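You operate a simulated robot arm through the tools that you are given. There is no shell and no other tool.

You are at the controls of a simulated two-armed robot. One attempt, no reset.

TASK
Carry the large steel bowl with both arms and set it on the steel table by the sink.

The check looks at the end state, three seconds after you hand in, the way a careful person would. Anything else that was tipped, shoved, dropped, spilled or broken makes it a failure.

THE ROBOT
Two 7-joint arms with two-finger parallel grippers on one trunk, on a base that moves. Base frame: it is fixed to the floor where the robot stands at the start and does not move with it; the origin is under the middle of the robot, x ahead of it, y to its left, z up. Readings come in mm, degrees, newtons and seconds.
The left shoulder is at the start at [70, 134, 1151], the right one opposite. With the tool pointing down near the work surface each hand reaches from about 100 to 640 mm from the robot's upright axis, wherever it stands, measured 20 degrees to its own side. Places, roughly: large steel bowl (25x25x10 cm) [2400, -300, 900]; steel table by the sink [2200, -3200, 900]. Payload 1.57 kg a hand.
The tool frame of a hand sits at the grasp point between the pads (the TCP): z along the fingers, y along the line on which they close. The tips reach 30 mm beyond it. Largest opening 80 mm; finger width 17, thickness 12; the body of the gripper, 40 by 82 mm, starts 80 mm behind the TCP.
Orientation is that of the tool frame in the base frame, as a unit quaternion [x, y, z, w]. With the fingers straight down and closing along the base's y, the tool's x points along the base's -x, its y along +y and its z along -z.

THE INTERFACE
- The arms move only by the tool step_arm. It takes "left_motion", "right_motion" or both (then of equal length, played together; a hand with none holds still); each is a list of rows, each a list of 2 entries, a list of its own where there are three numbers: the shift along the base's x, y, z in mm, then the turn, a rotation vector about the base's x, y, z in degrees. In form: [[[x, y, z], [wx, wy, wz]], ...]. A call has 1 to 20 rows; each row is the pose to reach, as a shift and turn from the pose commanded when the call began. "left_claw" and "right_claw" are, for a hand that has rows, the gripper command, from -1 (shut) to 1 (fully open), values between in proportion, set as the call begins (left out, the last holds). Rows are played at 5 a second. More than 50 mm and 8.6 degrees between two rows, or a gripper value outside its range, and nothing of the call is played. A pose out of reach is approached as far as the arm can. The call stops where the force on the tool passes 40 N (or 10 N more than at its start, if that is more) or the arm is blocked; 0.2 s more then pass. Each finger travels about 153 mm/s and halts on what it meets, pressing with about 35 N; the grip force reading is that of the motor and also rises with nothing between the fingers. The clock runs only during rows and for 0.2 s after the last one: add rows that repeat a pose to give the fingers time. The reply holds the time, the measured pose of the TCP, the force on the tool along the base axes, the opening and the grip force, in the units named above and with some noise, with the torque about the TCP (base axes, N m) and any sound that the robot's microphone picked up.
- Cameras (640 x 400 px; columns grow to the right, rows downward): "scene" is now at [139.1, -5.1, 1379.6]; the picture's right is [-0.08, -1.00, 0.00], its down [-0.56, 0.04, -0.82] and it looks along [0.82, -0.06, -0.57] (base axes); focal length 252 px, centre (320, 200). "left" rides on the left gripper at [72, 7, -122] in its tool frame; the picture's right is [-0.09, 1.00, 0.00], its down [-0.84, -0.08, -0.54] and it looks along [-0.54, -0.05, 0.84] (tool axes); focal length 238 px, centre (320, 200). "right" rides on the right gripper at [72, -7, -122] in its tool frame; the picture's right is [0.09, 1.00, 0.00], its down [-0.84, 0.08, -0.54] and it looks along [-0.54, 0.05, 0.84] (tool axes); focal length 238 px, centre (320, 200). There is no depth. A picture from a camera that has moved, and an enlarged one, comes with that camera's place and axes in the base frame and with its lens.
- snapshot(camera): a new picture of that camera. No time passes.
- raise_lower(by): slides the trunk up (or, below 0, down) by that many mm; the arms and the scene camera ride with it, the base frame stays. It gives what a move gives, with no picture.
- steer(legs): drives the robot by 1 to 6 legs, each [ahead, left, turn to the left] in mm, mm and degrees, along the robot's own axes; the way and the turn of a leg run together, so that a leg with both is an arc; at most 1500 mm and 180 degrees a leg. The arms and the cameras ride along, it lands a little off, and it stops where it bumps. It gives what a move gives.
- turn_head(pan, tilt): turns the head with the scene camera to pan (to the left, within 86 degrees either way) and tilt (down, from -29 to 69), counted from straight ahead of the robot. It gives what a move gives.
- enlarge(camera, box): a new picture of the part [left, top, right, bottom] of that camera's present view, enlarged. No time passes.
- sign_off(): hands the job in; it is judged then, once.

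Places have to be worked out from the pictures, the camera data and where the tool is seen. Open the grippers and draw the arms clear of the work before you hand the job in, unless the task says otherwise.

The tools are called after "Request:" as name(argument=value, ...) on one line, values as JSON. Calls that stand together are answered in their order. step_arm: Moves the arms, as the interface text tells. Its arguments: {"type":"object","properties":{"left_motion":{"type":"array","items":{"type":"array"}},"left_claw":{"type":"number"},"right_motion":{"type":"array","items":{"type":"array"}},"right_claw":{"type":"number"}},"required":[]} The other tools are called the same way: raise_lower (by) moves the trunk up or down; steer (legs) drives the base; turn_head (pan, tilt) turns the head that bears the scene camera; snapshot (camera) takes a picture; enlarge (camera, box) takes an enlarged picture of a part of a camera's view; sign_off () hands the job in.

At the start:

```text
t: 0.0
left_tool_pos: [464.5, 252.1, 1152.8]
left_tcp_rot: [-0.001, 1.0, 0.0, 0.001]
left_force: [0.0, -0.8, 0.1]
left_ft_torque: [-0.01, 0.01, -0.02]
left_opening: 79.7
left_grasp_force: 0.1
right_tool_pos: [465.5, -198.4, 1113.3]
right_tcp_rot: [0.001, 1.0, 0.0, 0.0]
right_force: [-0.8, 0.0, -0.2]
right_ft_torque: [-0.02, -0.01, 0.02]
right_opening: 80.1
right_grasp_force: 0.1
trunk travel left (down, up): [-725.0, 215.0]
robot x, y, heading: [-1.9, -2.0, 0.4]
head pan, tilt (commanded): [-4.4, 34.4]
```

scene: 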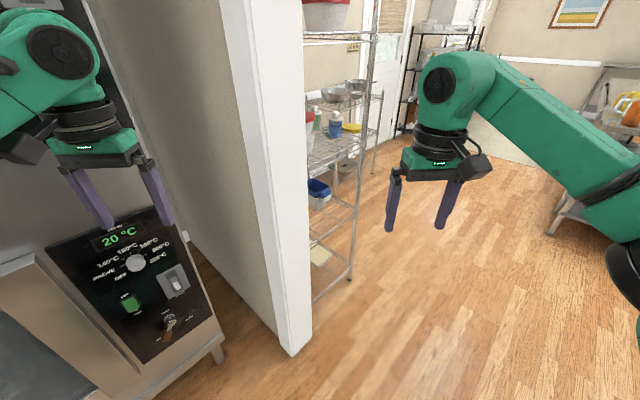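
right: 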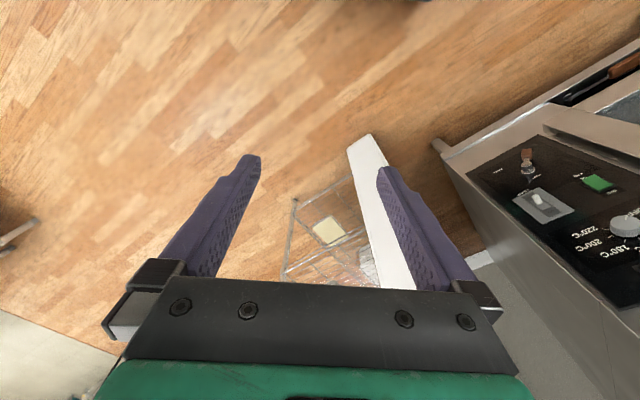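
left: 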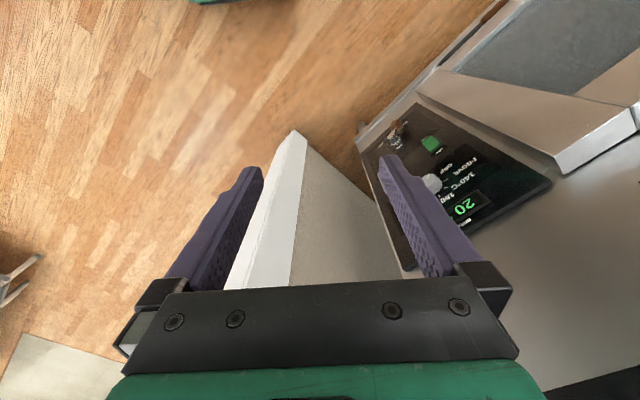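

The first picture shows an oven at left, a partition wall end ahead, and a wire shelf beyond with bowls. I'll enlarge the view around the shelf to find the large steel bowl before moving.

Request:
enlarge(camera="scene", box=[280, 0, 440, 200])

Request:
turn_head(pan=-10, tilt=15)

Request:
snapshot(camera="scene")

```text
2.00 times, centred on (360, 100) of scene
camera zoom: at [139.1, -5.1, 1379.6], right [-0.08, -1.0, 0.0], down [-0.56, 0.04, -0.82], along [0.82, -0.06, -0.57], focal length 504 px, centre (240, 400)
```

zoom: 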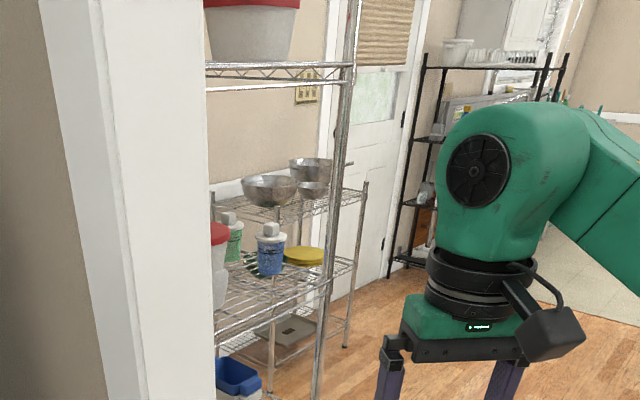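

```text
t: 0.8
left_tool_pos: [464.7, 254.7, 1151.9]
left_tcp_rot: [-0.001, 1.0, 0.0, 0.0]
left_force: [1.0, 0.0, -0.1]
left_ft_torque: [0.02, -0.01, 0.02]
left_opening: 80.0
left_grasp_force: 0.2
right_tool_pos: [465.8, -198.4, 1113.6]
right_tcp_rot: [0.0, 1.0, 0.001, 0.0]
right_force: [0.3, 0.2, 0.9]
right_ft_torque: [0.01, -0.01, -0.01]
right_opening: 80.2
right_grasp_force: 0.0
trunk travel left (down, up): [-725.0, 215.0]
robot x, y, heading: [3.3, -1.1, 0.1]
head pan, tilt (commanded): [-10.0, 15.0]
```

```text
taken
camera scene: at [142.9, -14.6, 1410.6], right [-0.17, -0.98, 0.0], down [-0.26, 0.04, -0.97], along [0.95, -0.17, -0.26], focal length 252 px, centre (320, 200)
```

scene: 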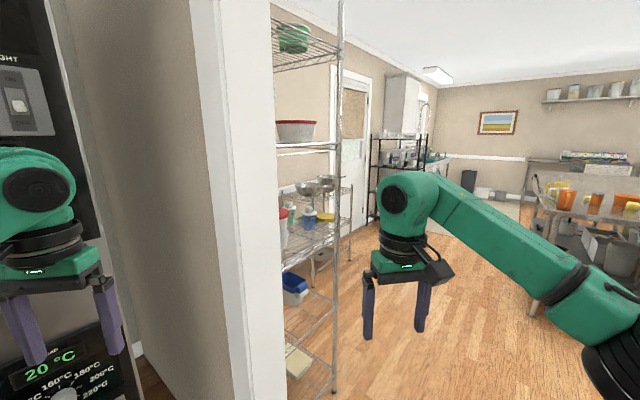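

The bowls stand on the top level of a lower rack behind the tall rack; the predicted place projects to about (309,189), matching the nearest bowl. I'll look right towards the table and the free floor.

Request:
enlarge(camera="scene", box=[260, 140, 380, 215])

Request:
turn_head(pan=-55, tilt=20)

Request:
snapshot(camera="scene")

Request:
turn_head(pan=-86, tilt=30)

Request:
snapshot(camera="scene")

```text
5.33 times, centred on (320, 178) of scene
camera zoom: at [142.9, -14.6, 1410.6], right [-0.17, -0.98, 0.0], down [-0.26, 0.04, -0.97], along [0.95, -0.17, -0.26], focal length 1345 px, centre (320, 320)
```

zoom: 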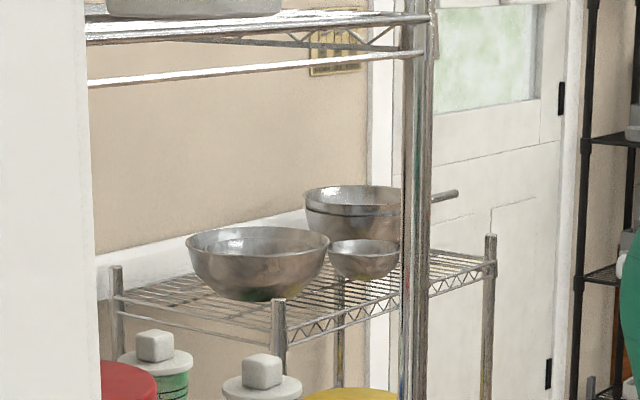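

```text
t: 1.9
left_tool_pos: [463.8, 253.2, 1153.7]
left_tcp_rot: [-0.001, 1.0, 0.0, 0.0]
left_force: [-0.6, 0.1, 0.0]
left_ft_torque: [0.02, 0.0, 0.02]
left_opening: 80.1
left_grasp_force: 0.0
right_tool_pos: [465.8, -198.1, 1113.0]
right_tcp_rot: [0.0, 1.0, 0.0, 0.0]
right_force: [-0.5, -0.1, -0.1]
right_ft_torque: [0.01, 0.03, -0.02]
right_opening: 80.0
right_grasp_force: 0.0
trunk travel left (down, up): [-725.0, 215.0]
robot x, y, heading: [-1.2, 0.2, -0.2]
head pan, tilt (commanded): [-55.0, 20.0]
```

```text
taken
camera scene: at [104.5, -74.6, 1402.5], right [-0.82, -0.57, 0.0], down [-0.2, 0.28, -0.94], along [0.54, -0.77, -0.34], focal length 252 px, centre (320, 200)
```

scene: 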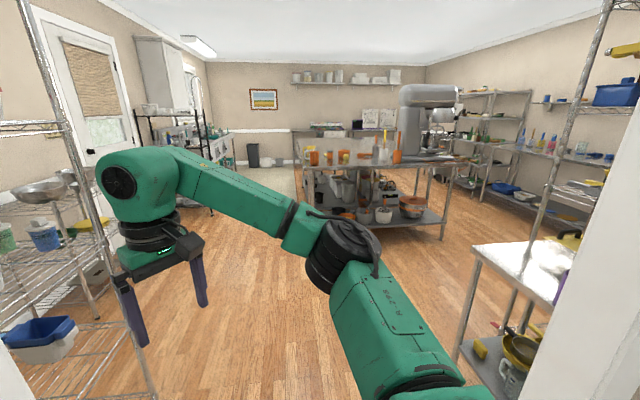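

```text
t: 2.9
left_tool_pos: [463.9, 252.9, 1153.3]
left_tcp_rot: [0.0, 1.0, 0.0, 0.0]
left_force: [0.2, -0.3, -0.3]
left_ft_torque: [0.02, -0.01, -0.01]
left_opening: 80.2
left_grasp_force: 0.0
right_tool_pos: [465.5, -198.6, 1114.0]
right_tcp_rot: [0.0, 1.0, 0.0, 0.0]
right_force: [-0.5, 0.0, 0.7]
right_ft_torque: [-0.04, -0.04, 0.04]
right_opening: 79.9
right_grasp_force: 0.1
trunk travel left (down, up): [-725.0, 215.0]
robot x, y, heading: [-1.0, 4.8, -0.4]
head pan, tilt (commanded): [-85.9, 30.0]
```

```text
taken
camera scene: at [57.5, -88.6, 1386.5], right [-1.0, -0.07, 0.0], down [-0.04, 0.5, -0.87], along [0.06, -0.86, -0.5], focal length 252 px, centre (320, 200)
```

scene: 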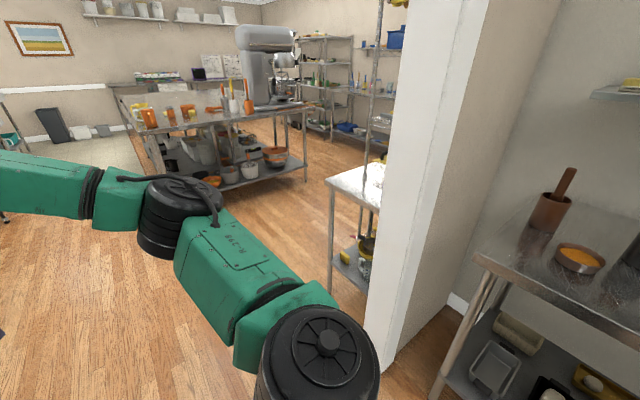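

The room opens to the right: an island with orange cups and a mixer, another table by the far wall, and black racks to the left. I need closer views to identify which is the steel table by the sink.

Request:
turn_head(pan=-50, tilt=12)

Request:
enlarge(camera="scene", box=[80, 60, 320, 210])

Request:
enlarge(camera="scene", box=[240, 80, 480, 230])

```text
t: 3.9
left_tool_pos: [465.2, 253.4, 1152.8]
left_tcp_rot: [0.0, 1.0, 0.0, 0.001]
left_force: [0.7, 0.2, 0.3]
left_ft_torque: [-0.02, -0.02, -0.01]
left_opening: 79.8
left_grasp_force: 0.1
right_tool_pos: [466.0, -197.1, 1114.8]
right_tcp_rot: [-0.001, 1.0, 0.0, 0.0]
right_force: [0.0, 0.6, -1.0]
right_ft_torque: [-0.02, 0.03, 0.02]
right_opening: 79.9
right_grasp_force: 0.0
trunk travel left (down, up): [-725.0, 215.0]
robot x, y, heading: [0.8, 1.0, 0.1]
head pan, tilt (commanded): [-50.0, 12.0]
```

```text
2.67 times, centred on (200, 135) of scene
camera zoom: at [110.8, -69.9, 1415.5], right [-0.77, -0.64, 0.0], down [-0.13, 0.16, -0.98], along [0.63, -0.75, -0.21], focal length 672 px, centre (640, 373)
```

zoom: 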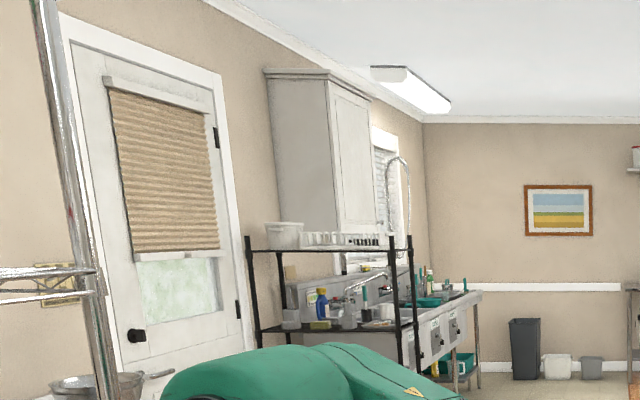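

```text
2.67 times, centred on (360, 155) of scene
camera zoom: at [110.8, -69.9, 1415.5], right [-0.77, -0.64, 0.0], down [-0.13, 0.16, -0.98], along [0.63, -0.75, -0.21], focal length 672 px, centre (213, 320)
```

zoom: 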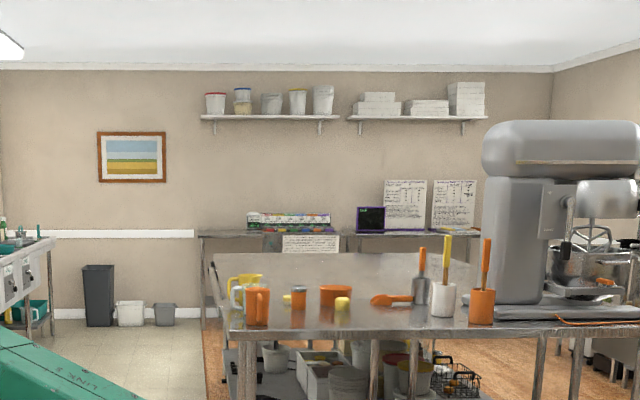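

The room is turned about 48° clockwise from my heading: the low rack with the bowl stands along the left (door) wall, and the opening ahead-right is about 1.3 m wide. I'll turn right 48° in place to line up with the room, then look.

Request:
steer(legs=[[0, 0, -48]])

Request:
turn_head(pan=0, tilt=25)

Request:
snapshot(camera="scene")

```text
t: 6.5
left_tool_pos: [501.0, -167.8, 1152.8]
left_tcp_rot: [0.399, 0.917, 0.0, -0.001]
left_force: [-0.2, -0.3, -0.3]
left_ft_torque: [0.02, 0.0, -0.01]
left_opening: 80.0
left_grasp_force: 0.0
right_tool_pos: [173.2, -476.3, 1113.7]
right_tcp_rot: [0.399, 0.917, 0.0, 0.0]
right_force: [0.6, 0.2, -0.7]
right_ft_torque: [0.0, 0.0, -0.01]
right_opening: 80.0
right_grasp_force: 0.0
trunk travel left (down, up): [-725.0, 215.0]
robot x, y, heading: [0.7, -1.1, -47.2]
head pan, tilt (commanded): [-50.0, 12.0]
```

```text
t: 7.7
left_tool_pos: [501.7, -167.7, 1151.7]
left_tcp_rot: [0.399, 0.917, 0.001, 0.0]
left_force: [0.4, -0.5, -0.2]
left_ft_torque: [-0.01, -0.01, 0.0]
left_opening: 79.9
left_grasp_force: 0.0
right_tool_pos: [171.3, -476.8, 1113.9]
right_tcp_rot: [0.399, 0.917, 0.0, 0.0]
right_force: [-0.2, 0.8, -0.2]
right_ft_torque: [0.0, 0.01, 0.01]
right_opening: 80.1
right_grasp_force: 0.0
trunk travel left (down, up): [-725.0, 215.0]
robot x, y, heading: [2.4, 2.2, -47.0]
head pan, tilt (commanded): [0.0, 25.0]
```

```text
taken
camera scene: at [97.5, -102.8, 1394.5], right [-0.73, -0.68, 0.0], down [-0.29, 0.31, -0.91], along [0.62, -0.66, -0.42], focal length 252 px, centre (320, 200)
```

scene: 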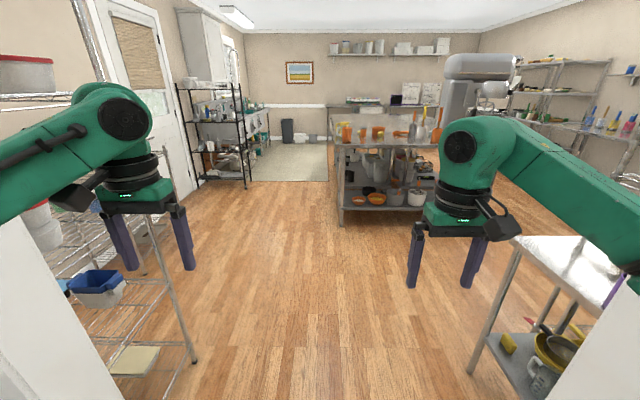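

Heading is now about -47°, lined up with the room; the way ahead is about 1.4 m wide between the tall rack and the right-hand table, with the island front about 2.4 m ahead. I'll drive ahead 1350 mm and look left toward the bowl.

Request:
steer(legs=[[1350, 0, 0]])

Request:
snapshot(camera="scene")

Request:
turn_head(pan=70, tilt=25)

Request:
snapshot(camera="scene")

```text
t: 14.4
left_tool_pos: [1416.8, -1143.5, 1152.8]
left_tcp_rot: [0.396, 0.918, 0.0, 0.0]
left_force: [-0.7, 0.1, 0.3]
left_ft_torque: [0.0, 0.02, 0.03]
left_opening: 80.0
left_grasp_force: 0.1
right_tool_pos: [1087.7, -1454.0, 1114.3]
right_tcp_rot: [0.397, 0.918, 0.001, 0.0]
right_force: [-0.2, -0.3, 0.1]
right_ft_torque: [0.01, 0.0, -0.02]
right_opening: 80.1
right_grasp_force: 0.1
trunk travel left (down, up): [-725.0, 215.0]
robot x, y, heading: [915.3, -980.5, -46.7]
head pan, tilt (commanded): [0.0, 25.0]
```

```text
taken
camera scene: at [1012.4, -1081.3, 1394.5], right [-0.73, -0.68, 0.0], down [-0.29, 0.31, -0.91], along [0.62, -0.66, -0.42], focal length 252 px, centre (320, 200)
```

scene: 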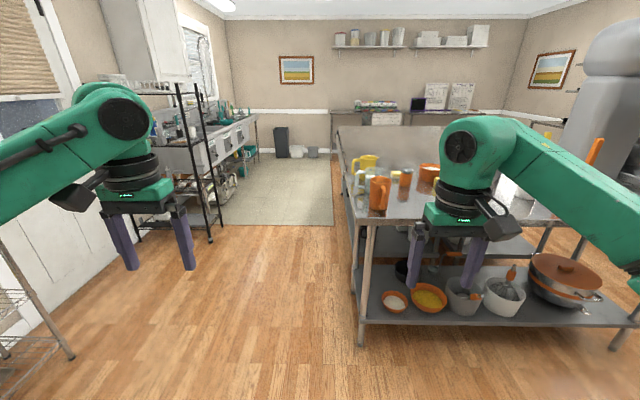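

```text
t: 15.8
left_tool_pos: [1417.9, -1143.0, 1152.1]
left_tcp_rot: [0.396, 0.918, 0.0, 0.0]
left_force: [-1.0, 0.8, 0.0]
left_ft_torque: [0.02, 0.01, 0.04]
left_opening: 80.1
left_grasp_force: 0.1
right_tool_pos: [1089.7, -1454.8, 1112.8]
right_tcp_rot: [0.397, 0.918, 0.0, 0.0]
right_force: [0.3, -0.3, 0.6]
right_ft_torque: [0.01, 0.0, 0.0]
right_opening: 80.1
right_grasp_force: 0.0
trunk travel left (down, up): [-725.0, 215.0]
robot x, y, heading: [912.5, -978.6, -46.8]
head pan, tilt (commanded): [70.0, 25.0]
```

```text
taken
camera scene: at [1034.3, -978.2, 1394.4], right [0.39, -0.92, 0.0], down [-0.39, -0.17, -0.91], along [0.83, 0.36, -0.42], focal length 252 px, centre (320, 200)
```

scene: 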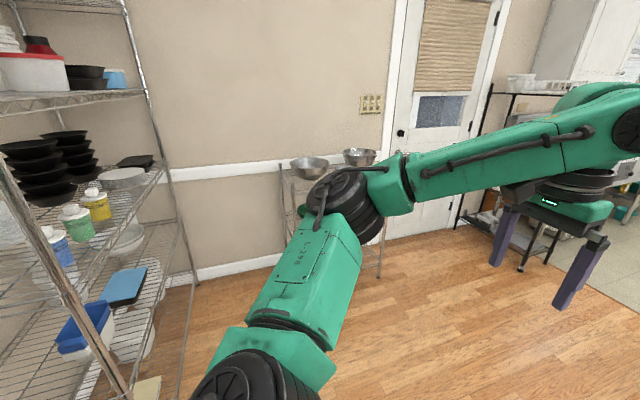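

The robot stands at (912,-979); the bowl on the low rack is visible past the left elbow. I'll turn left 90° to face that wall, then shift right ~480 and ahead ~600 so the bowl comes in front, and look.

Request:
steer(legs=[[0, 0, 89]])

Request:
turn_head(pan=0, tilt=20)

Request:
snapshot(camera="scene")

```text
t: 19.9
left_tool_pos: [1093.2, -481.7, 1152.8]
left_tcp_rot: [-0.355, 0.935, 0.0, 0.0]
left_force: [0.0, 0.2, -0.4]
left_ft_torque: [0.03, -0.01, -0.05]
left_opening: 80.1
left_grasp_force: 0.0
right_tool_pos: [1393.9, -818.2, 1112.9]
right_tcp_rot: [-0.354, 0.935, 0.0, 0.0]
right_force: [-0.2, -0.3, 0.1]
right_ft_torque: [-0.01, 0.02, -0.02]
right_opening: 80.3
right_grasp_force: 0.1
trunk travel left (down, up): [-725.0, 215.0]
robot x, y, heading: [910.0, -979.9, 41.6]
head pan, tilt (commanded): [70.0, 25.0]
```

```text
t: 21.3
left_tool_pos: [1092.3, -481.1, 1152.2]
left_tcp_rot: [-0.356, 0.935, 0.001, 0.0]
left_force: [-0.4, 0.8, -0.6]
left_ft_torque: [0.0, 0.0, -0.02]
left_opening: 80.2
left_grasp_force: 0.1
right_tool_pos: [1394.2, -818.1, 1114.4]
right_tcp_rot: [-0.356, 0.935, 0.0, 0.0]
right_force: [0.5, -0.5, 0.2]
right_ft_torque: [0.0, 0.01, -0.01]
right_opening: 79.8
right_grasp_force: 0.1
trunk travel left (down, up): [-725.0, 215.0]
robot x, y, heading: [912.2, -981.8, 41.6]
head pan, tilt (commanded): [0.0, 20.0]
```

```text
taken
camera scene: at [1022.3, -882.4, 1402.5], right [0.66, -0.75, 0.0], down [-0.26, -0.23, -0.94], along [0.7, 0.62, -0.34], focal length 252 px, centre (320, 200)
```

scene: 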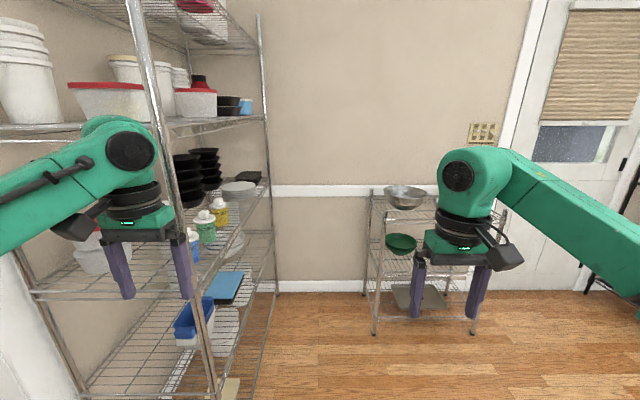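

The low rack is squarely in front, its left front leg about 1420 ahead and 350 right, and the bowl about 1560 ahead, 500 right of the robot, i.e. near (2414,-318). I'll shift right 500 and ahead 600, then look closer.

Request:
steer(legs=[[0, -500, 0], [600, 0, 0]])

Request:
turn_head(pan=0, tilt=30)

Request:
snapshot(camera="scene")

```text
t: 27.2
left_tool_pos: [1859.8, -453.3, 1152.6]
left_tcp_rot: [-0.36, 0.933, -0.001, 0.0]
left_force: [0.3, -0.5, -0.1]
left_ft_torque: [0.0, 0.02, -0.01]
left_opening: 79.9
left_grasp_force: 0.1
right_tool_pos: [2165.1, -787.6, 1113.7]
right_tcp_rot: [-0.36, 0.933, 0.0, -0.001]
right_force: [-0.4, 0.2, 0.5]
right_ft_torque: [0.01, -0.01, -0.01]
right_opening: 79.9
right_grasp_force: 0.1
trunk travel left (down, up): [-725.0, 215.0]
robot x, y, heading: [1683.0, -951.2, 42.3]
head pan, tilt (commanded): [0.0, 20.0]
```

```text
t: 27.9
left_tool_pos: [1859.8, -451.9, 1153.0]
left_tcp_rot: [-0.36, 0.933, 0.0, 0.001]
left_force: [-0.1, 0.3, 0.1]
left_ft_torque: [-0.01, 0.0, 0.0]
left_opening: 79.7
left_grasp_force: 0.1
right_tool_pos: [2163.5, -786.5, 1113.7]
right_tcp_rot: [-0.359, 0.933, 0.0, 0.0]
right_force: [-0.2, 0.3, 0.3]
right_ft_torque: [0.01, 0.0, -0.04]
right_opening: 80.2
right_grasp_force: 0.0
trunk travel left (down, up): [-725.0, 215.0]
robot x, y, heading: [1684.4, -953.7, 42.2]
head pan, tilt (commanded): [0.0, 30.0]
```

```text
taken
camera scene: at [1791.1, -855.8, 1386.5], right [0.67, -0.74, 0.0], down [-0.37, -0.34, -0.87], along [0.64, 0.58, -0.5], focal length 252 px, centre (320, 200)
```

scene: 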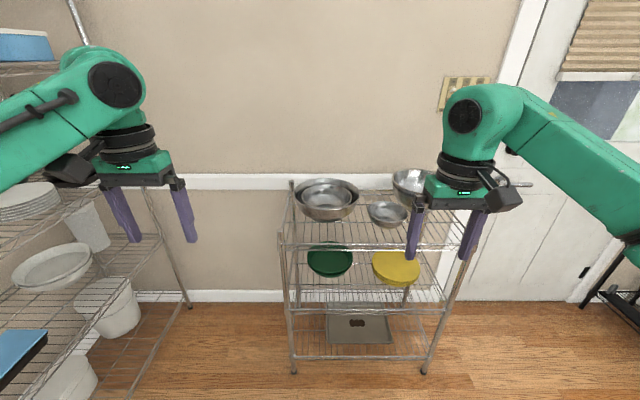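

Request:
enlarge(camera="scene", box=[270, 155, 430, 255])

```text
4.00 times, centred on (350, 205) of scene
camera zoom: at [1791.1, -855.8, 1386.5], right [0.67, -0.74, 0.0], down [-0.37, -0.34, -0.87], along [0.64, 0.58, -0.5], focal length 1009 px, centre (200, 180)
```

zoom: 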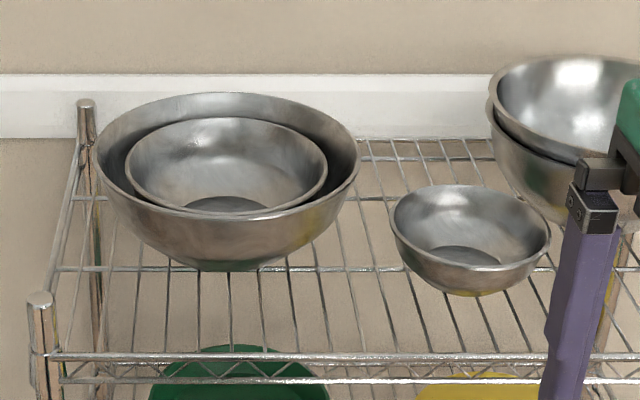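

Closer up, the large bowl sits near the rack's left post and there seems to be a smaller bowl nested inside it; neighbours are a small bowl and other bowls on the right. I'll drive 300 mm nearer (hands stay well above the shelf) and look with the wrist cameras.

Request:
steer(legs=[[300, 0, 0]])

Request:
turn_head(pan=0, tilt=45)

Request:
snapshot(camera="scene")

Request:
snapshot(camera="left")

Request:
snapshot(camera="right")

```text
t: 30.0
left_tool_pos: [2082.7, -251.1, 1153.8]
left_tcp_rot: [-0.361, 0.933, 0.001, 0.001]
left_force: [0.9, -0.5, -0.2]
left_ft_torque: [0.04, 0.01, -0.02]
left_opening: 80.2
left_grasp_force: 0.2
right_tool_pos: [2387.1, -582.6, 1114.7]
right_tcp_rot: [-0.361, 0.933, 0.0, 0.0]
right_force: [0.2, 0.1, -1.1]
right_ft_torque: [0.0, 0.0, -0.03]
right_opening: 80.1
right_grasp_force: 0.1
trunk travel left (down, up): [-725.0, 215.0]
robot x, y, heading: [1909.8, -747.6, 42.3]
head pan, tilt (commanded): [0.0, 30.0]
```

```text
t: 30.8
left_tool_pos: [2083.0, -250.0, 1151.8]
left_tcp_rot: [-0.361, 0.933, 0.0, 0.0]
left_force: [0.4, 0.3, 0.4]
left_ft_torque: [0.02, -0.01, 0.02]
left_opening: 80.2
left_grasp_force: 0.1
right_tool_pos: [2388.3, -582.2, 1113.2]
right_tcp_rot: [-0.361, 0.933, 0.001, 0.0]
right_force: [0.1, 0.2, 1.7]
right_ft_torque: [0.0, 0.02, -0.01]
right_opening: 79.9
right_grasp_force: 0.0
trunk travel left (down, up): [-725.0, 215.0]
robot x, y, heading: [1911.4, -751.9, 42.1]
head pan, tilt (commanded): [0.0, 45.0]
```

```text
taken
camera scene: at [2008.4, -658.8, 1363.8], right [0.67, -0.74, 0.0], down [-0.52, -0.48, -0.71], along [0.52, 0.48, -0.71], focal length 252 px, centre (320, 200)
```

scene: 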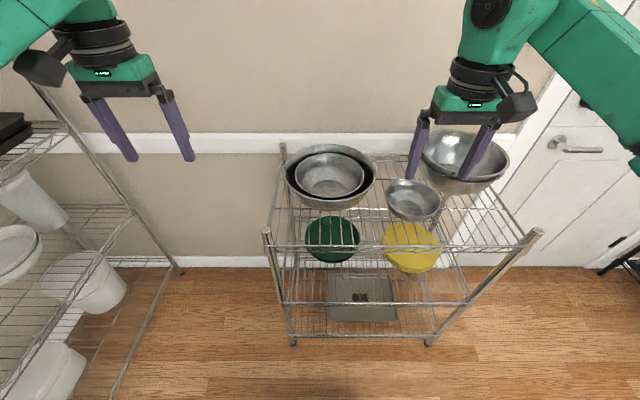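

```text
taken
camera left: at [2026.1, -293.7, 1273.7], right [-0.6, 0.8, 0.0], down [0.67, 0.51, 0.54], along [0.43, 0.33, -0.84], focal length 238 px, centre (320, 200)
```

left: 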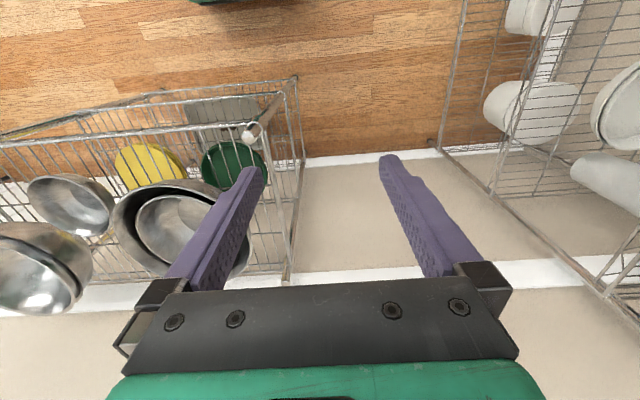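

```text
taken
camera right: at [2339.4, -635.8, 1235.4], right [-0.74, 0.68, 0.0], down [0.57, 0.62, 0.54], along [0.37, 0.4, -0.84], focal length 238 px, centre (320, 200)
```

right: 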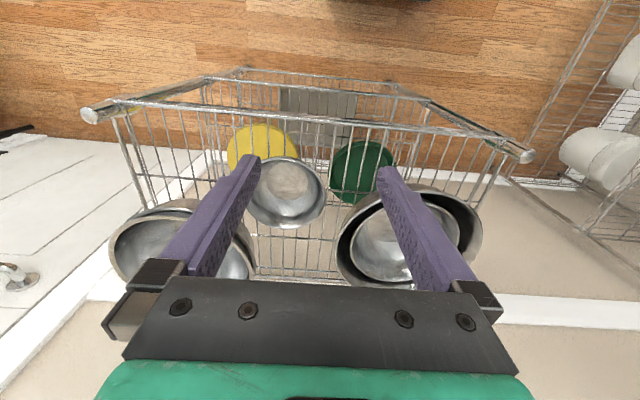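

A smaller bowl does lie nested in the large one. I'll enlarge the views to measure the rims and the gap between them.

Request:
enlarge(camera="scene", box=[260, 120, 420, 220])

Request:
enlarge(camera="left", box=[20, 140, 260, 290])

Request:
enlarge(camera="right", box=[280, 140, 520, 290])

```text
4.00 times, centred on (340, 170) of scene
camera zoom: at [2008.4, -658.8, 1363.8], right [0.67, -0.74, 0.0], down [-0.52, -0.48, -0.71], along [0.52, 0.48, -0.71], focal length 1009 px, centre (240, 320)
```

zoom: 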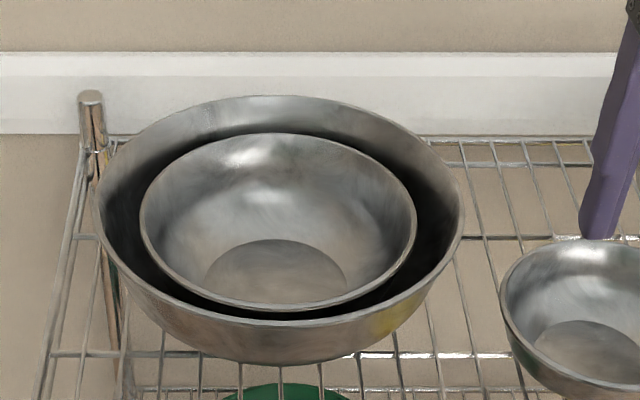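

```text
2.67 times, centred on (140, 215) of left
camera zoom: at [2026.1, -293.7, 1273.7], right [-0.6, 0.8, 0.0], down [0.67, 0.51, 0.54], along [0.43, 0.33, -0.84], focal length 636 px, centre (800, 160)
```

zoom: 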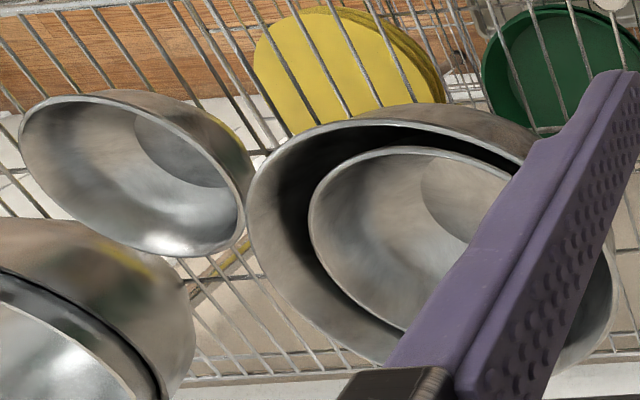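

```text
2.67 times, centred on (400, 215) of right
camera zoom: at [2339.4, -635.8, 1235.4], right [-0.74, 0.68, 0.0], down [0.57, 0.62, 0.54], along [0.37, 0.4, -0.84], focal length 636 px, centre (107, 160)
```

zoom: 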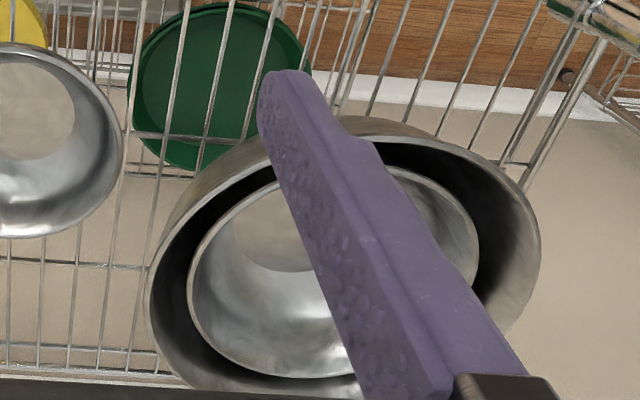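

The large bowl's rim is about 247 mm wide, centred roughly 690 mm ahead and 22 mm right of the robot at z ≈ 933, with the inner bowl leaving a 30 mm ring gap. I'll look steeply down to see the base's front clearance to the rack.

Request:
turn_head(pan=0, tilt=69)

Request:
snapshot(camera="scene")

```text
t: 31.6
left_tool_pos: [2082.9, -250.0, 1152.0]
left_tcp_rot: [-0.361, 0.932, 0.0, 0.0]
left_force: [-0.2, 0.8, -0.3]
left_ft_torque: [0.01, 0.0, 0.01]
left_opening: 80.3
left_grasp_force: 0.0
right_tool_pos: [2388.6, -582.1, 1113.5]
right_tcp_rot: [-0.36, 0.933, -0.001, 0.0]
right_force: [-0.3, 0.3, -0.8]
right_ft_torque: [-0.03, 0.02, -0.03]
right_opening: 80.0
right_grasp_force: 0.0
trunk travel left (down, up): [-725.0, 215.0]
robot x, y, heading: [1911.6, -749.6, 42.1]
head pan, tilt (commanded): [0.0, 68.8]
```

```text
taken
camera scene: at [1989.1, -676.3, 1335.0], right [0.67, -0.74, 0.0], down [-0.69, -0.63, -0.36], along [0.27, 0.24, -0.93], focal length 252 px, centre (320, 200)
```

scene: 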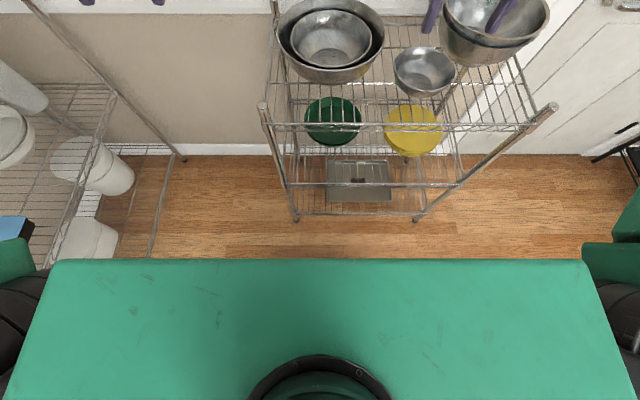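

The base front isn't visible beyond ~290 mm ahead of the axis and the rack's legs are ~500 mm ahead, so there's room. I'll drive 130 mm further, putting the bowl ~560 mm ahead, then re-measure.

Request:
steer(legs=[[130, 0, 0]])

Request:
turn_head(pan=0, tilt=50)

Request:
snapshot(camera="scene")

Request:
enlarge(camera="scene", box=[240, 100, 480, 250])

```text
t: 32.9
left_tool_pos: [2177.1, -163.4, 1153.2]
left_tcp_rot: [-0.36, 0.933, 0.001, 0.001]
left_force: [-0.5, -0.8, 0.2]
left_ft_torque: [-0.01, 0.0, 0.0]
left_opening: 80.0
left_grasp_force: 0.1
right_tool_pos: [2482.2, -496.1, 1114.3]
right_tcp_rot: [-0.362, 0.932, 0.001, 0.001]
right_force: [-0.1, 0.3, 0.4]
right_ft_torque: [-0.02, -0.05, -0.01]
right_opening: 79.8
right_grasp_force: 0.0
trunk travel left (down, up): [-725.0, 215.0]
robot x, y, heading: [2005.6, -661.9, 42.2]
head pan, tilt (commanded): [0.0, 68.8]
```

```text
t: 33.8
left_tool_pos: [2179.3, -162.8, 1152.6]
left_tcp_rot: [-0.361, 0.932, 0.0, 0.0]
left_force: [-1.1, 0.2, -0.1]
left_ft_torque: [0.0, 0.0, 0.0]
left_opening: 80.1
left_grasp_force: 0.1
right_tool_pos: [2483.3, -495.5, 1115.2]
right_tcp_rot: [-0.36, 0.933, 0.0, 0.0]
right_force: [0.7, 0.1, -0.8]
right_ft_torque: [0.04, 0.04, 0.0]
right_opening: 80.0
right_grasp_force: 0.0
trunk travel left (down, up): [-725.0, 215.0]
robot x, y, heading: [2005.4, -659.4, 42.1]
head pan, tilt (commanded): [0.0, 50.0]
```

```text
taken
camera scene: at [2100.9, -574.5, 1356.8], right [0.67, -0.74, 0.0], down [-0.57, -0.52, -0.64], along [0.47, 0.43, -0.77], focal length 252 px, centre (320, 200)
```

scene: 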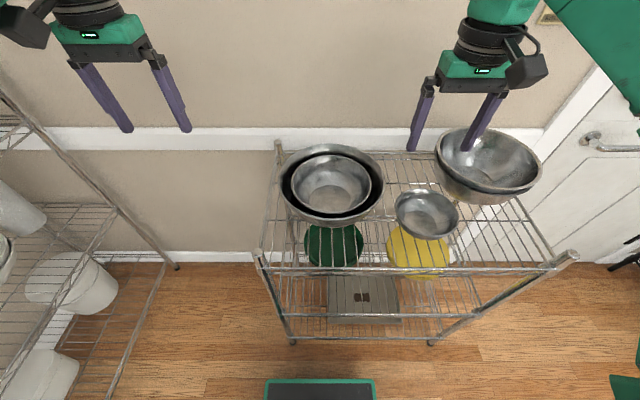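

```text
2.67 times, centred on (360, 175) of scene
camera zoom: at [2100.9, -574.5, 1356.8], right [0.67, -0.74, 0.0], down [-0.57, -0.52, -0.64], along [0.47, 0.43, -0.77], focal length 672 px, centre (213, 267)
```

zoom: 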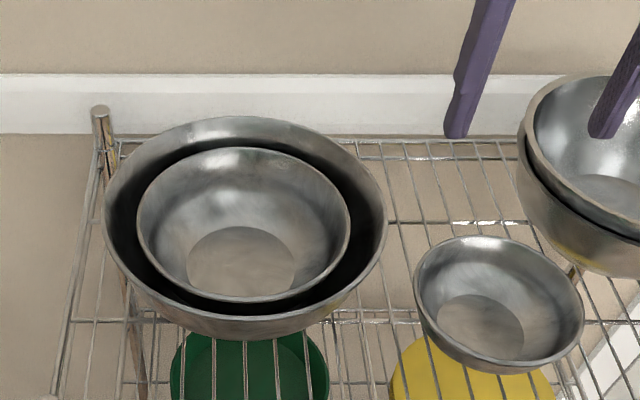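

From this nearer view the rim centre comes out at about (2437,-309,935), diameter 250, with the ring gap ~23 mm wide. I'll set both openings to about 42 mm and bring the hands over the left and right rim points, tips ~40 mm above the rim, then check.

Request:
step_arm(left_motion=[[[43, -12, 0], [0, 0, 0]], [[86, -25, 0], [0, 0, 0]], [[128, -37, 0], [0, 0, 0]], [[170, -49, 0], [0, 0, 0]], [[170, -49, -36], [0, 0, 0]], [[170, -49, -72], [0, 0, 0]], [[170, -49, -108], [0, 0, 0]], [[170, -49, -140], [0, 0, 0]], [[170, -49, -140], [0, 0, 0]]], right_motion=[[[10, 22, 0], [0, 0, 0]], [[21, 45, 0], [0, 0, 0]], [[31, 67, 0], [0, 0, 0]], [[42, 89, 0], [0, 0, 0]], [[42, 89, -26], [0, 0, 0]], [[42, 89, -52], [0, 0, 0]], [[42, 89, -79], [0, 0, 0]], [[42, 89, -102], [0, 0, 0]], [[42, 89, -102], [0, 0, 0]]], left_claw=0.05, right_claw=0.05)

Request:
snapshot(camera="scene")

Request:
enlarge(camera="scene", box=[240, 100, 440, 225])

Request:
snapshot(camera="left")

Request:
snapshot(camera="right")

```text
t: 35.8
left_tool_pos: [2349.5, -211.8, 1011.6]
left_tcp_rot: [-0.362, 0.932, 0.0, 0.001]
left_force: [-0.2, -1.5, -0.6]
left_ft_torque: [-0.01, -0.01, -0.03]
left_opening: 42.0
left_grasp_force: 0.1
right_tool_pos: [2524.7, -407.6, 1012.3]
right_tcp_rot: [-0.361, 0.933, 0.001, 0.001]
right_force: [1.0, 1.0, -0.6]
right_ft_torque: [-0.03, 0.0, 0.02]
right_opening: 42.0
right_grasp_force: 0.1
trunk travel left (down, up): [-725.0, 215.0]
robot x, y, heading: [2004.2, -661.9, 42.3]
head pan, tilt (commanded): [0.0, 50.0]
```

```text
taken
camera scene: at [2100.2, -575.3, 1357.0], right [0.67, -0.74, 0.0], down [-0.57, -0.52, -0.64], along [0.48, 0.43, -0.77], focal length 252 px, centre (320, 200)
```

scene: 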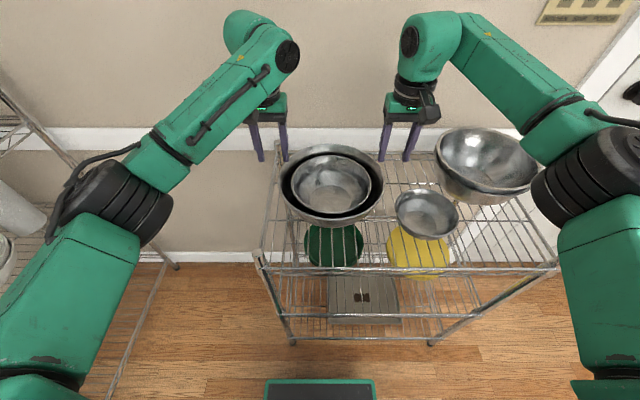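

```text
3.20 times, centred on (340, 162) of scene
camera zoom: at [2100.2, -575.3, 1357.0], right [0.67, -0.74, 0.0], down [-0.57, -0.52, -0.64], along [0.48, 0.43, -0.77], focal length 807 px, centre (256, 320)
```

zoom: 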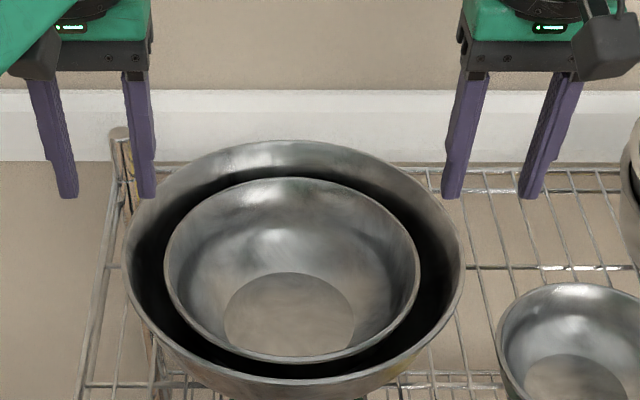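

```text
taken
camera left: at [2291.1, -256.0, 1133.2], right [-0.6, 0.8, 0.0], down [0.67, 0.51, 0.54], along [0.43, 0.33, -0.84], focal length 238 px, centre (320, 200)
```

left: 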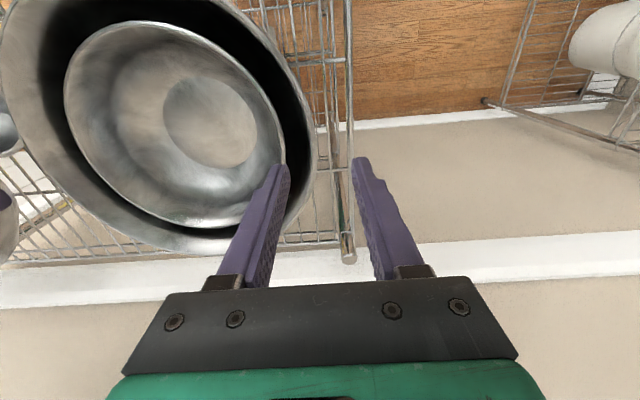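

```text
taken
camera right: at [2476.7, -461.2, 1134.1], right [-0.74, 0.68, 0.0], down [0.57, 0.62, 0.54], along [0.37, 0.4, -0.84], focal length 238 px, centre (320, 200)
```

right: 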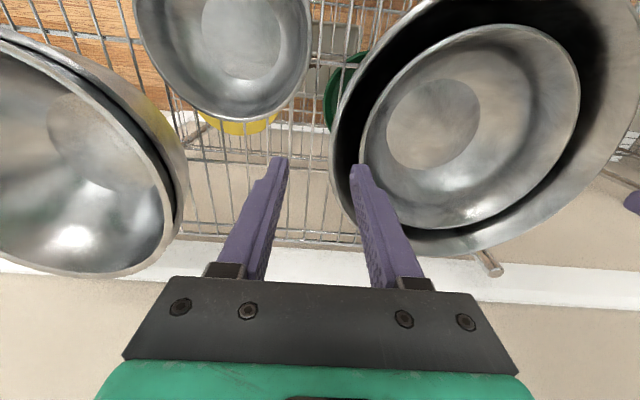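

The hands are over the rim as commanded, (2349.5,-211.8) and (2524.7,-407.6). I'll enlarge more to check the rim's edges and the finger alignment before going down.

Request:
enlarge(camera="scene", box=[270, 135, 398, 231])

Request:
enlarge(camera="left", box=[180, 80, 420, 280])

Request:
enlarge(camera="right", box=[240, 80, 480, 280])

```text
4.17 times, centred on (334, 183) of scene
camera zoom: at [2100.2, -575.3, 1357.0], right [0.67, -0.74, 0.0], down [-0.57, -0.52, -0.64], along [0.48, 0.43, -0.77], focal length 1051 px, centre (262, 271)
```

zoom: 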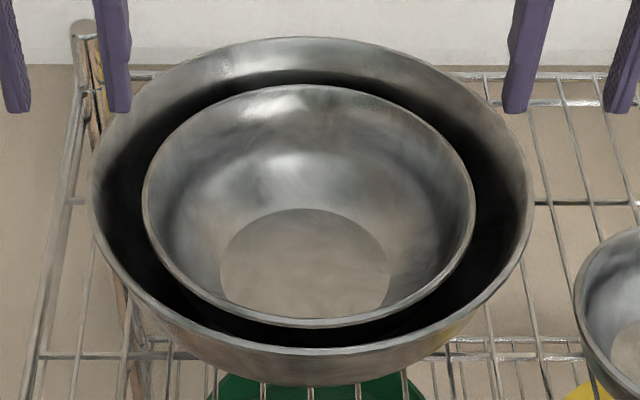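

```text
2.00 times, centred on (300, 180) of left
camera zoom: at [2291.1, -256.0, 1133.2], right [-0.6, 0.8, 0.0], down [0.67, 0.51, 0.54], along [0.43, 0.33, -0.84], focal length 477 px, centre (360, 240)
```

zoom: 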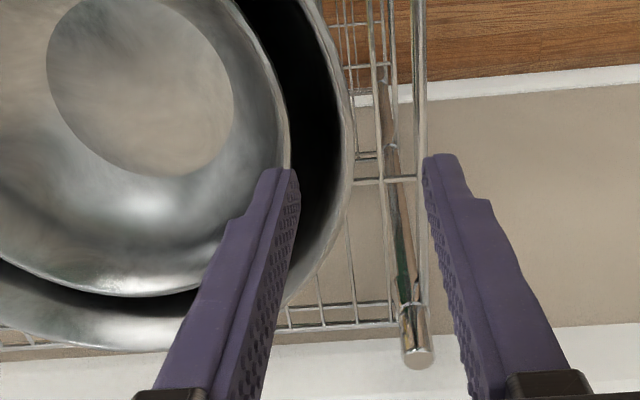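

```text
2.00 times, centred on (360, 180) of right
camera zoom: at [2476.7, -461.2, 1134.1], right [-0.74, 0.68, 0.0], down [0.57, 0.62, 0.54], along [0.37, 0.4, -0.84], focal length 477 px, centre (240, 240)
```

zoom: 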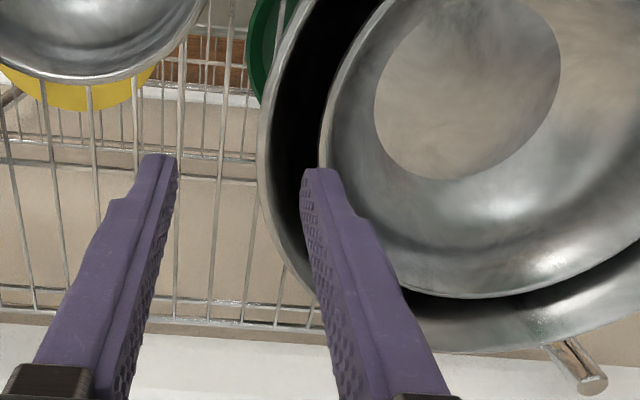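

The rim point projections match the wrist pictures within about 2 mm (centre ≈ (2434,-310), rim z ≈ 936), and the inner bowl's rim radius is ~98 mm, so the inner fingers should sit at radius ~100–112. I'll nudge the left hand 3 mm outward and lower both until the tips are about at rim level, then check.

Request:
step_arm(left_motion=[[[-3, 1.5, -12], [0, 0, 0]], [[-3, 1.5, -26], [0, 0, 0]], [[-3, 1.5, -40], [0, 0, 0]], [[-3, 1.5, -40], [0, 0, 0]]], right_motion=[[[0, 0, -12], [0, 0, 0]], [[0, 0, -26], [0, 0, 0]], [[0, 0, -41], [0, 0, 0]], [[0, 0, -41], [0, 0, 0]]])

Request:
enlarge(camera="left", box=[180, 80, 420, 280])

Request:
enlarge(camera="right", box=[240, 80, 480, 280])

Request:
enlarge(camera="scene", box=[260, 125, 420, 225])

```text
t: 36.8
left_tool_pos: [2345.0, -210.0, 971.6]
left_tcp_rot: [-0.361, 0.932, 0.0, 0.0]
left_force: [-0.5, 0.0, 0.2]
left_ft_torque: [-0.01, -0.02, -0.02]
left_opening: 41.9
left_grasp_force: 0.1
right_tool_pos: [2524.1, -407.5, 970.6]
right_tcp_rot: [-0.36, 0.933, 0.001, 0.0]
right_force: [-0.5, -0.6, 0.2]
right_ft_torque: [0.0, 0.02, -0.02]
right_opening: 41.9
right_grasp_force: 0.0
trunk travel left (down, up): [-725.0, 215.0]
robot x, y, heading: [2005.3, -659.1, 42.1]
head pan, tilt (commanded): [0.0, 50.0]
```

```text
2.00 times, centred on (300, 180) of left
camera zoom: at [2287.6, -254.7, 1093.5], right [-0.6, 0.8, 0.0], down [0.67, 0.51, 0.54], along [0.43, 0.33, -0.84], focal length 477 px, centre (360, 240)
```

zoom: 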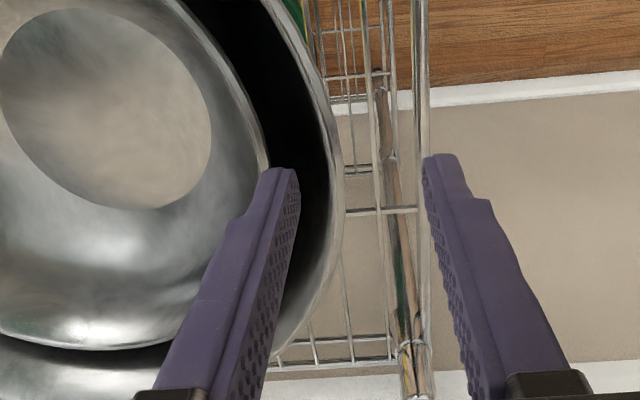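

```text
2.00 times, centred on (360, 180) of right
camera zoom: at [2475.9, -461.2, 1092.6], right [-0.74, 0.68, 0.0], down [0.57, 0.62, 0.54], along [0.37, 0.4, -0.84], focal length 477 px, centre (240, 240)
```

zoom: 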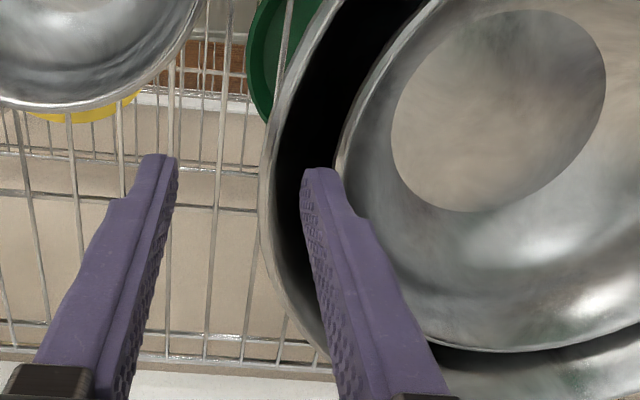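

```text
4.00 times, centred on (340, 175) of scene
camera zoom: at [2100.3, -574.9, 1357.0], right [0.67, -0.74, 0.0], down [-0.57, -0.52, -0.64], along [0.48, 0.43, -0.77], focal length 1009 px, centre (240, 300)
```

zoom: 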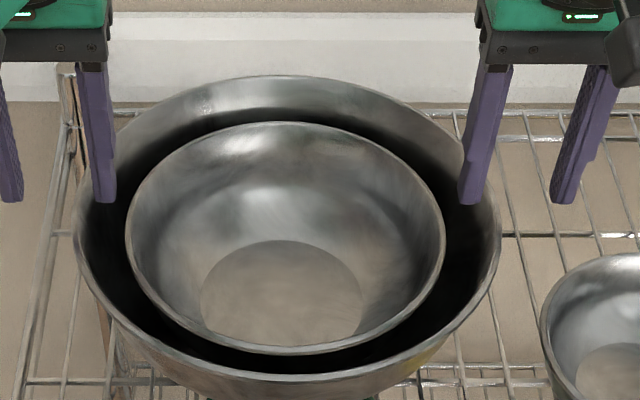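

Both inner fingertips are over the ring gap (about [100–112] left and [102–114] right by the picture), tips just above the rim. I'll lower 25 mm slowly, so the fingers straddle the rim by about 20 mm.

Request:
step_arm(left_motion=[[[0, 0, -6], [0, 0, 0]], [[0, 0, -12], [0, 0, 0]], [[0, 0, -18], [0, 0, 0]], [[0, 0, -25], [0, 0, 0]], [[0, 0, -25], [0, 0, 0]]], right_motion=[[[-0.7, 0.7, -6], [0, 0, 0]], [[-0.7, 0.7, -12], [0, 0, 0]], [[-0.7, 0.7, -18], [0, 0, 0]], [[-0.7, 0.7, -24], [0, 0, 0]], [[-0.7, 0.7, -24], [0, 0, 0]]])

Request:
enlarge(camera="scene", box=[260, 125, 420, 225])

Request:
enlarge(camera="left", box=[180, 80, 420, 280])

Request:
enlarge(camera="right", box=[240, 80, 480, 280])

```text
t: 38.0
left_tool_pos: [2345.8, -209.9, 948.0]
left_tcp_rot: [-0.361, 0.933, 0.001, 0.0]
left_force: [0.0, 0.5, -1.0]
left_ft_torque: [-0.02, -0.04, 0.01]
left_opening: 42.0
left_grasp_force: 0.0
right_tool_pos: [2525.0, -405.9, 946.4]
right_tcp_rot: [-0.361, 0.933, 0.0, 0.0]
right_force: [0.2, -0.5, -0.2]
right_ft_torque: [-0.03, 0.0, 0.02]
right_opening: 41.9
right_grasp_force: 0.0
trunk travel left (down, up): [-725.0, 215.0]
robot x, y, heading: [2004.6, -663.1, 42.4]
head pan, tilt (commanded): [0.0, 50.0]
```

```text
4.00 times, centred on (340, 175) of scene
camera zoom: at [2100.5, -575.0, 1357.0], right [0.67, -0.74, 0.0], down [-0.57, -0.52, -0.64], along [0.48, 0.43, -0.77], focal length 1009 px, centre (240, 300)
```

zoom: 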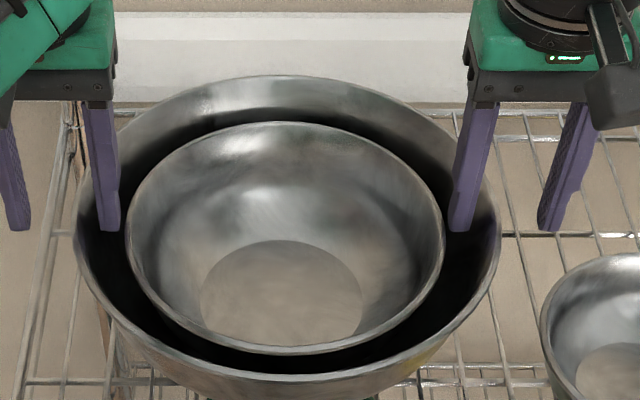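

```text
2.00 times, centred on (300, 180) of left
camera zoom: at [2288.0, -254.9, 1069.5], right [-0.6, 0.8, 0.0], down [0.67, 0.51, 0.54], along [0.43, 0.33, -0.84], focal length 477 px, centre (360, 240)
```

zoom: 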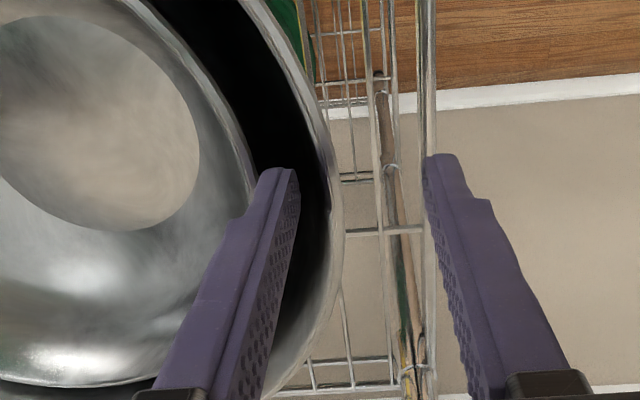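

```text
2.00 times, centred on (360, 180) of right
camera zoom: at [2475.9, -459.1, 1067.9], right [-0.74, 0.68, 0.0], down [0.57, 0.62, 0.54], along [0.37, 0.4, -0.84], focal length 477 px, centre (240, 240)
```

zoom: 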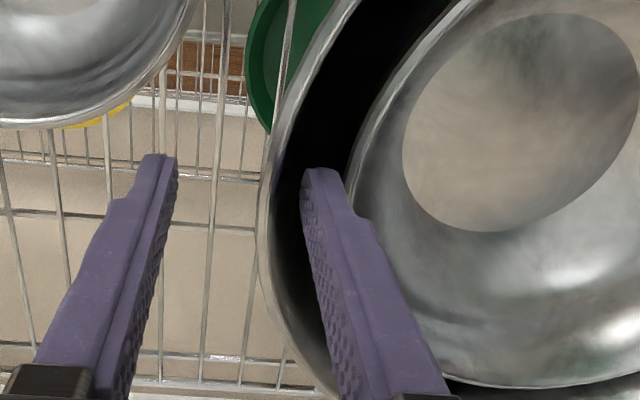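

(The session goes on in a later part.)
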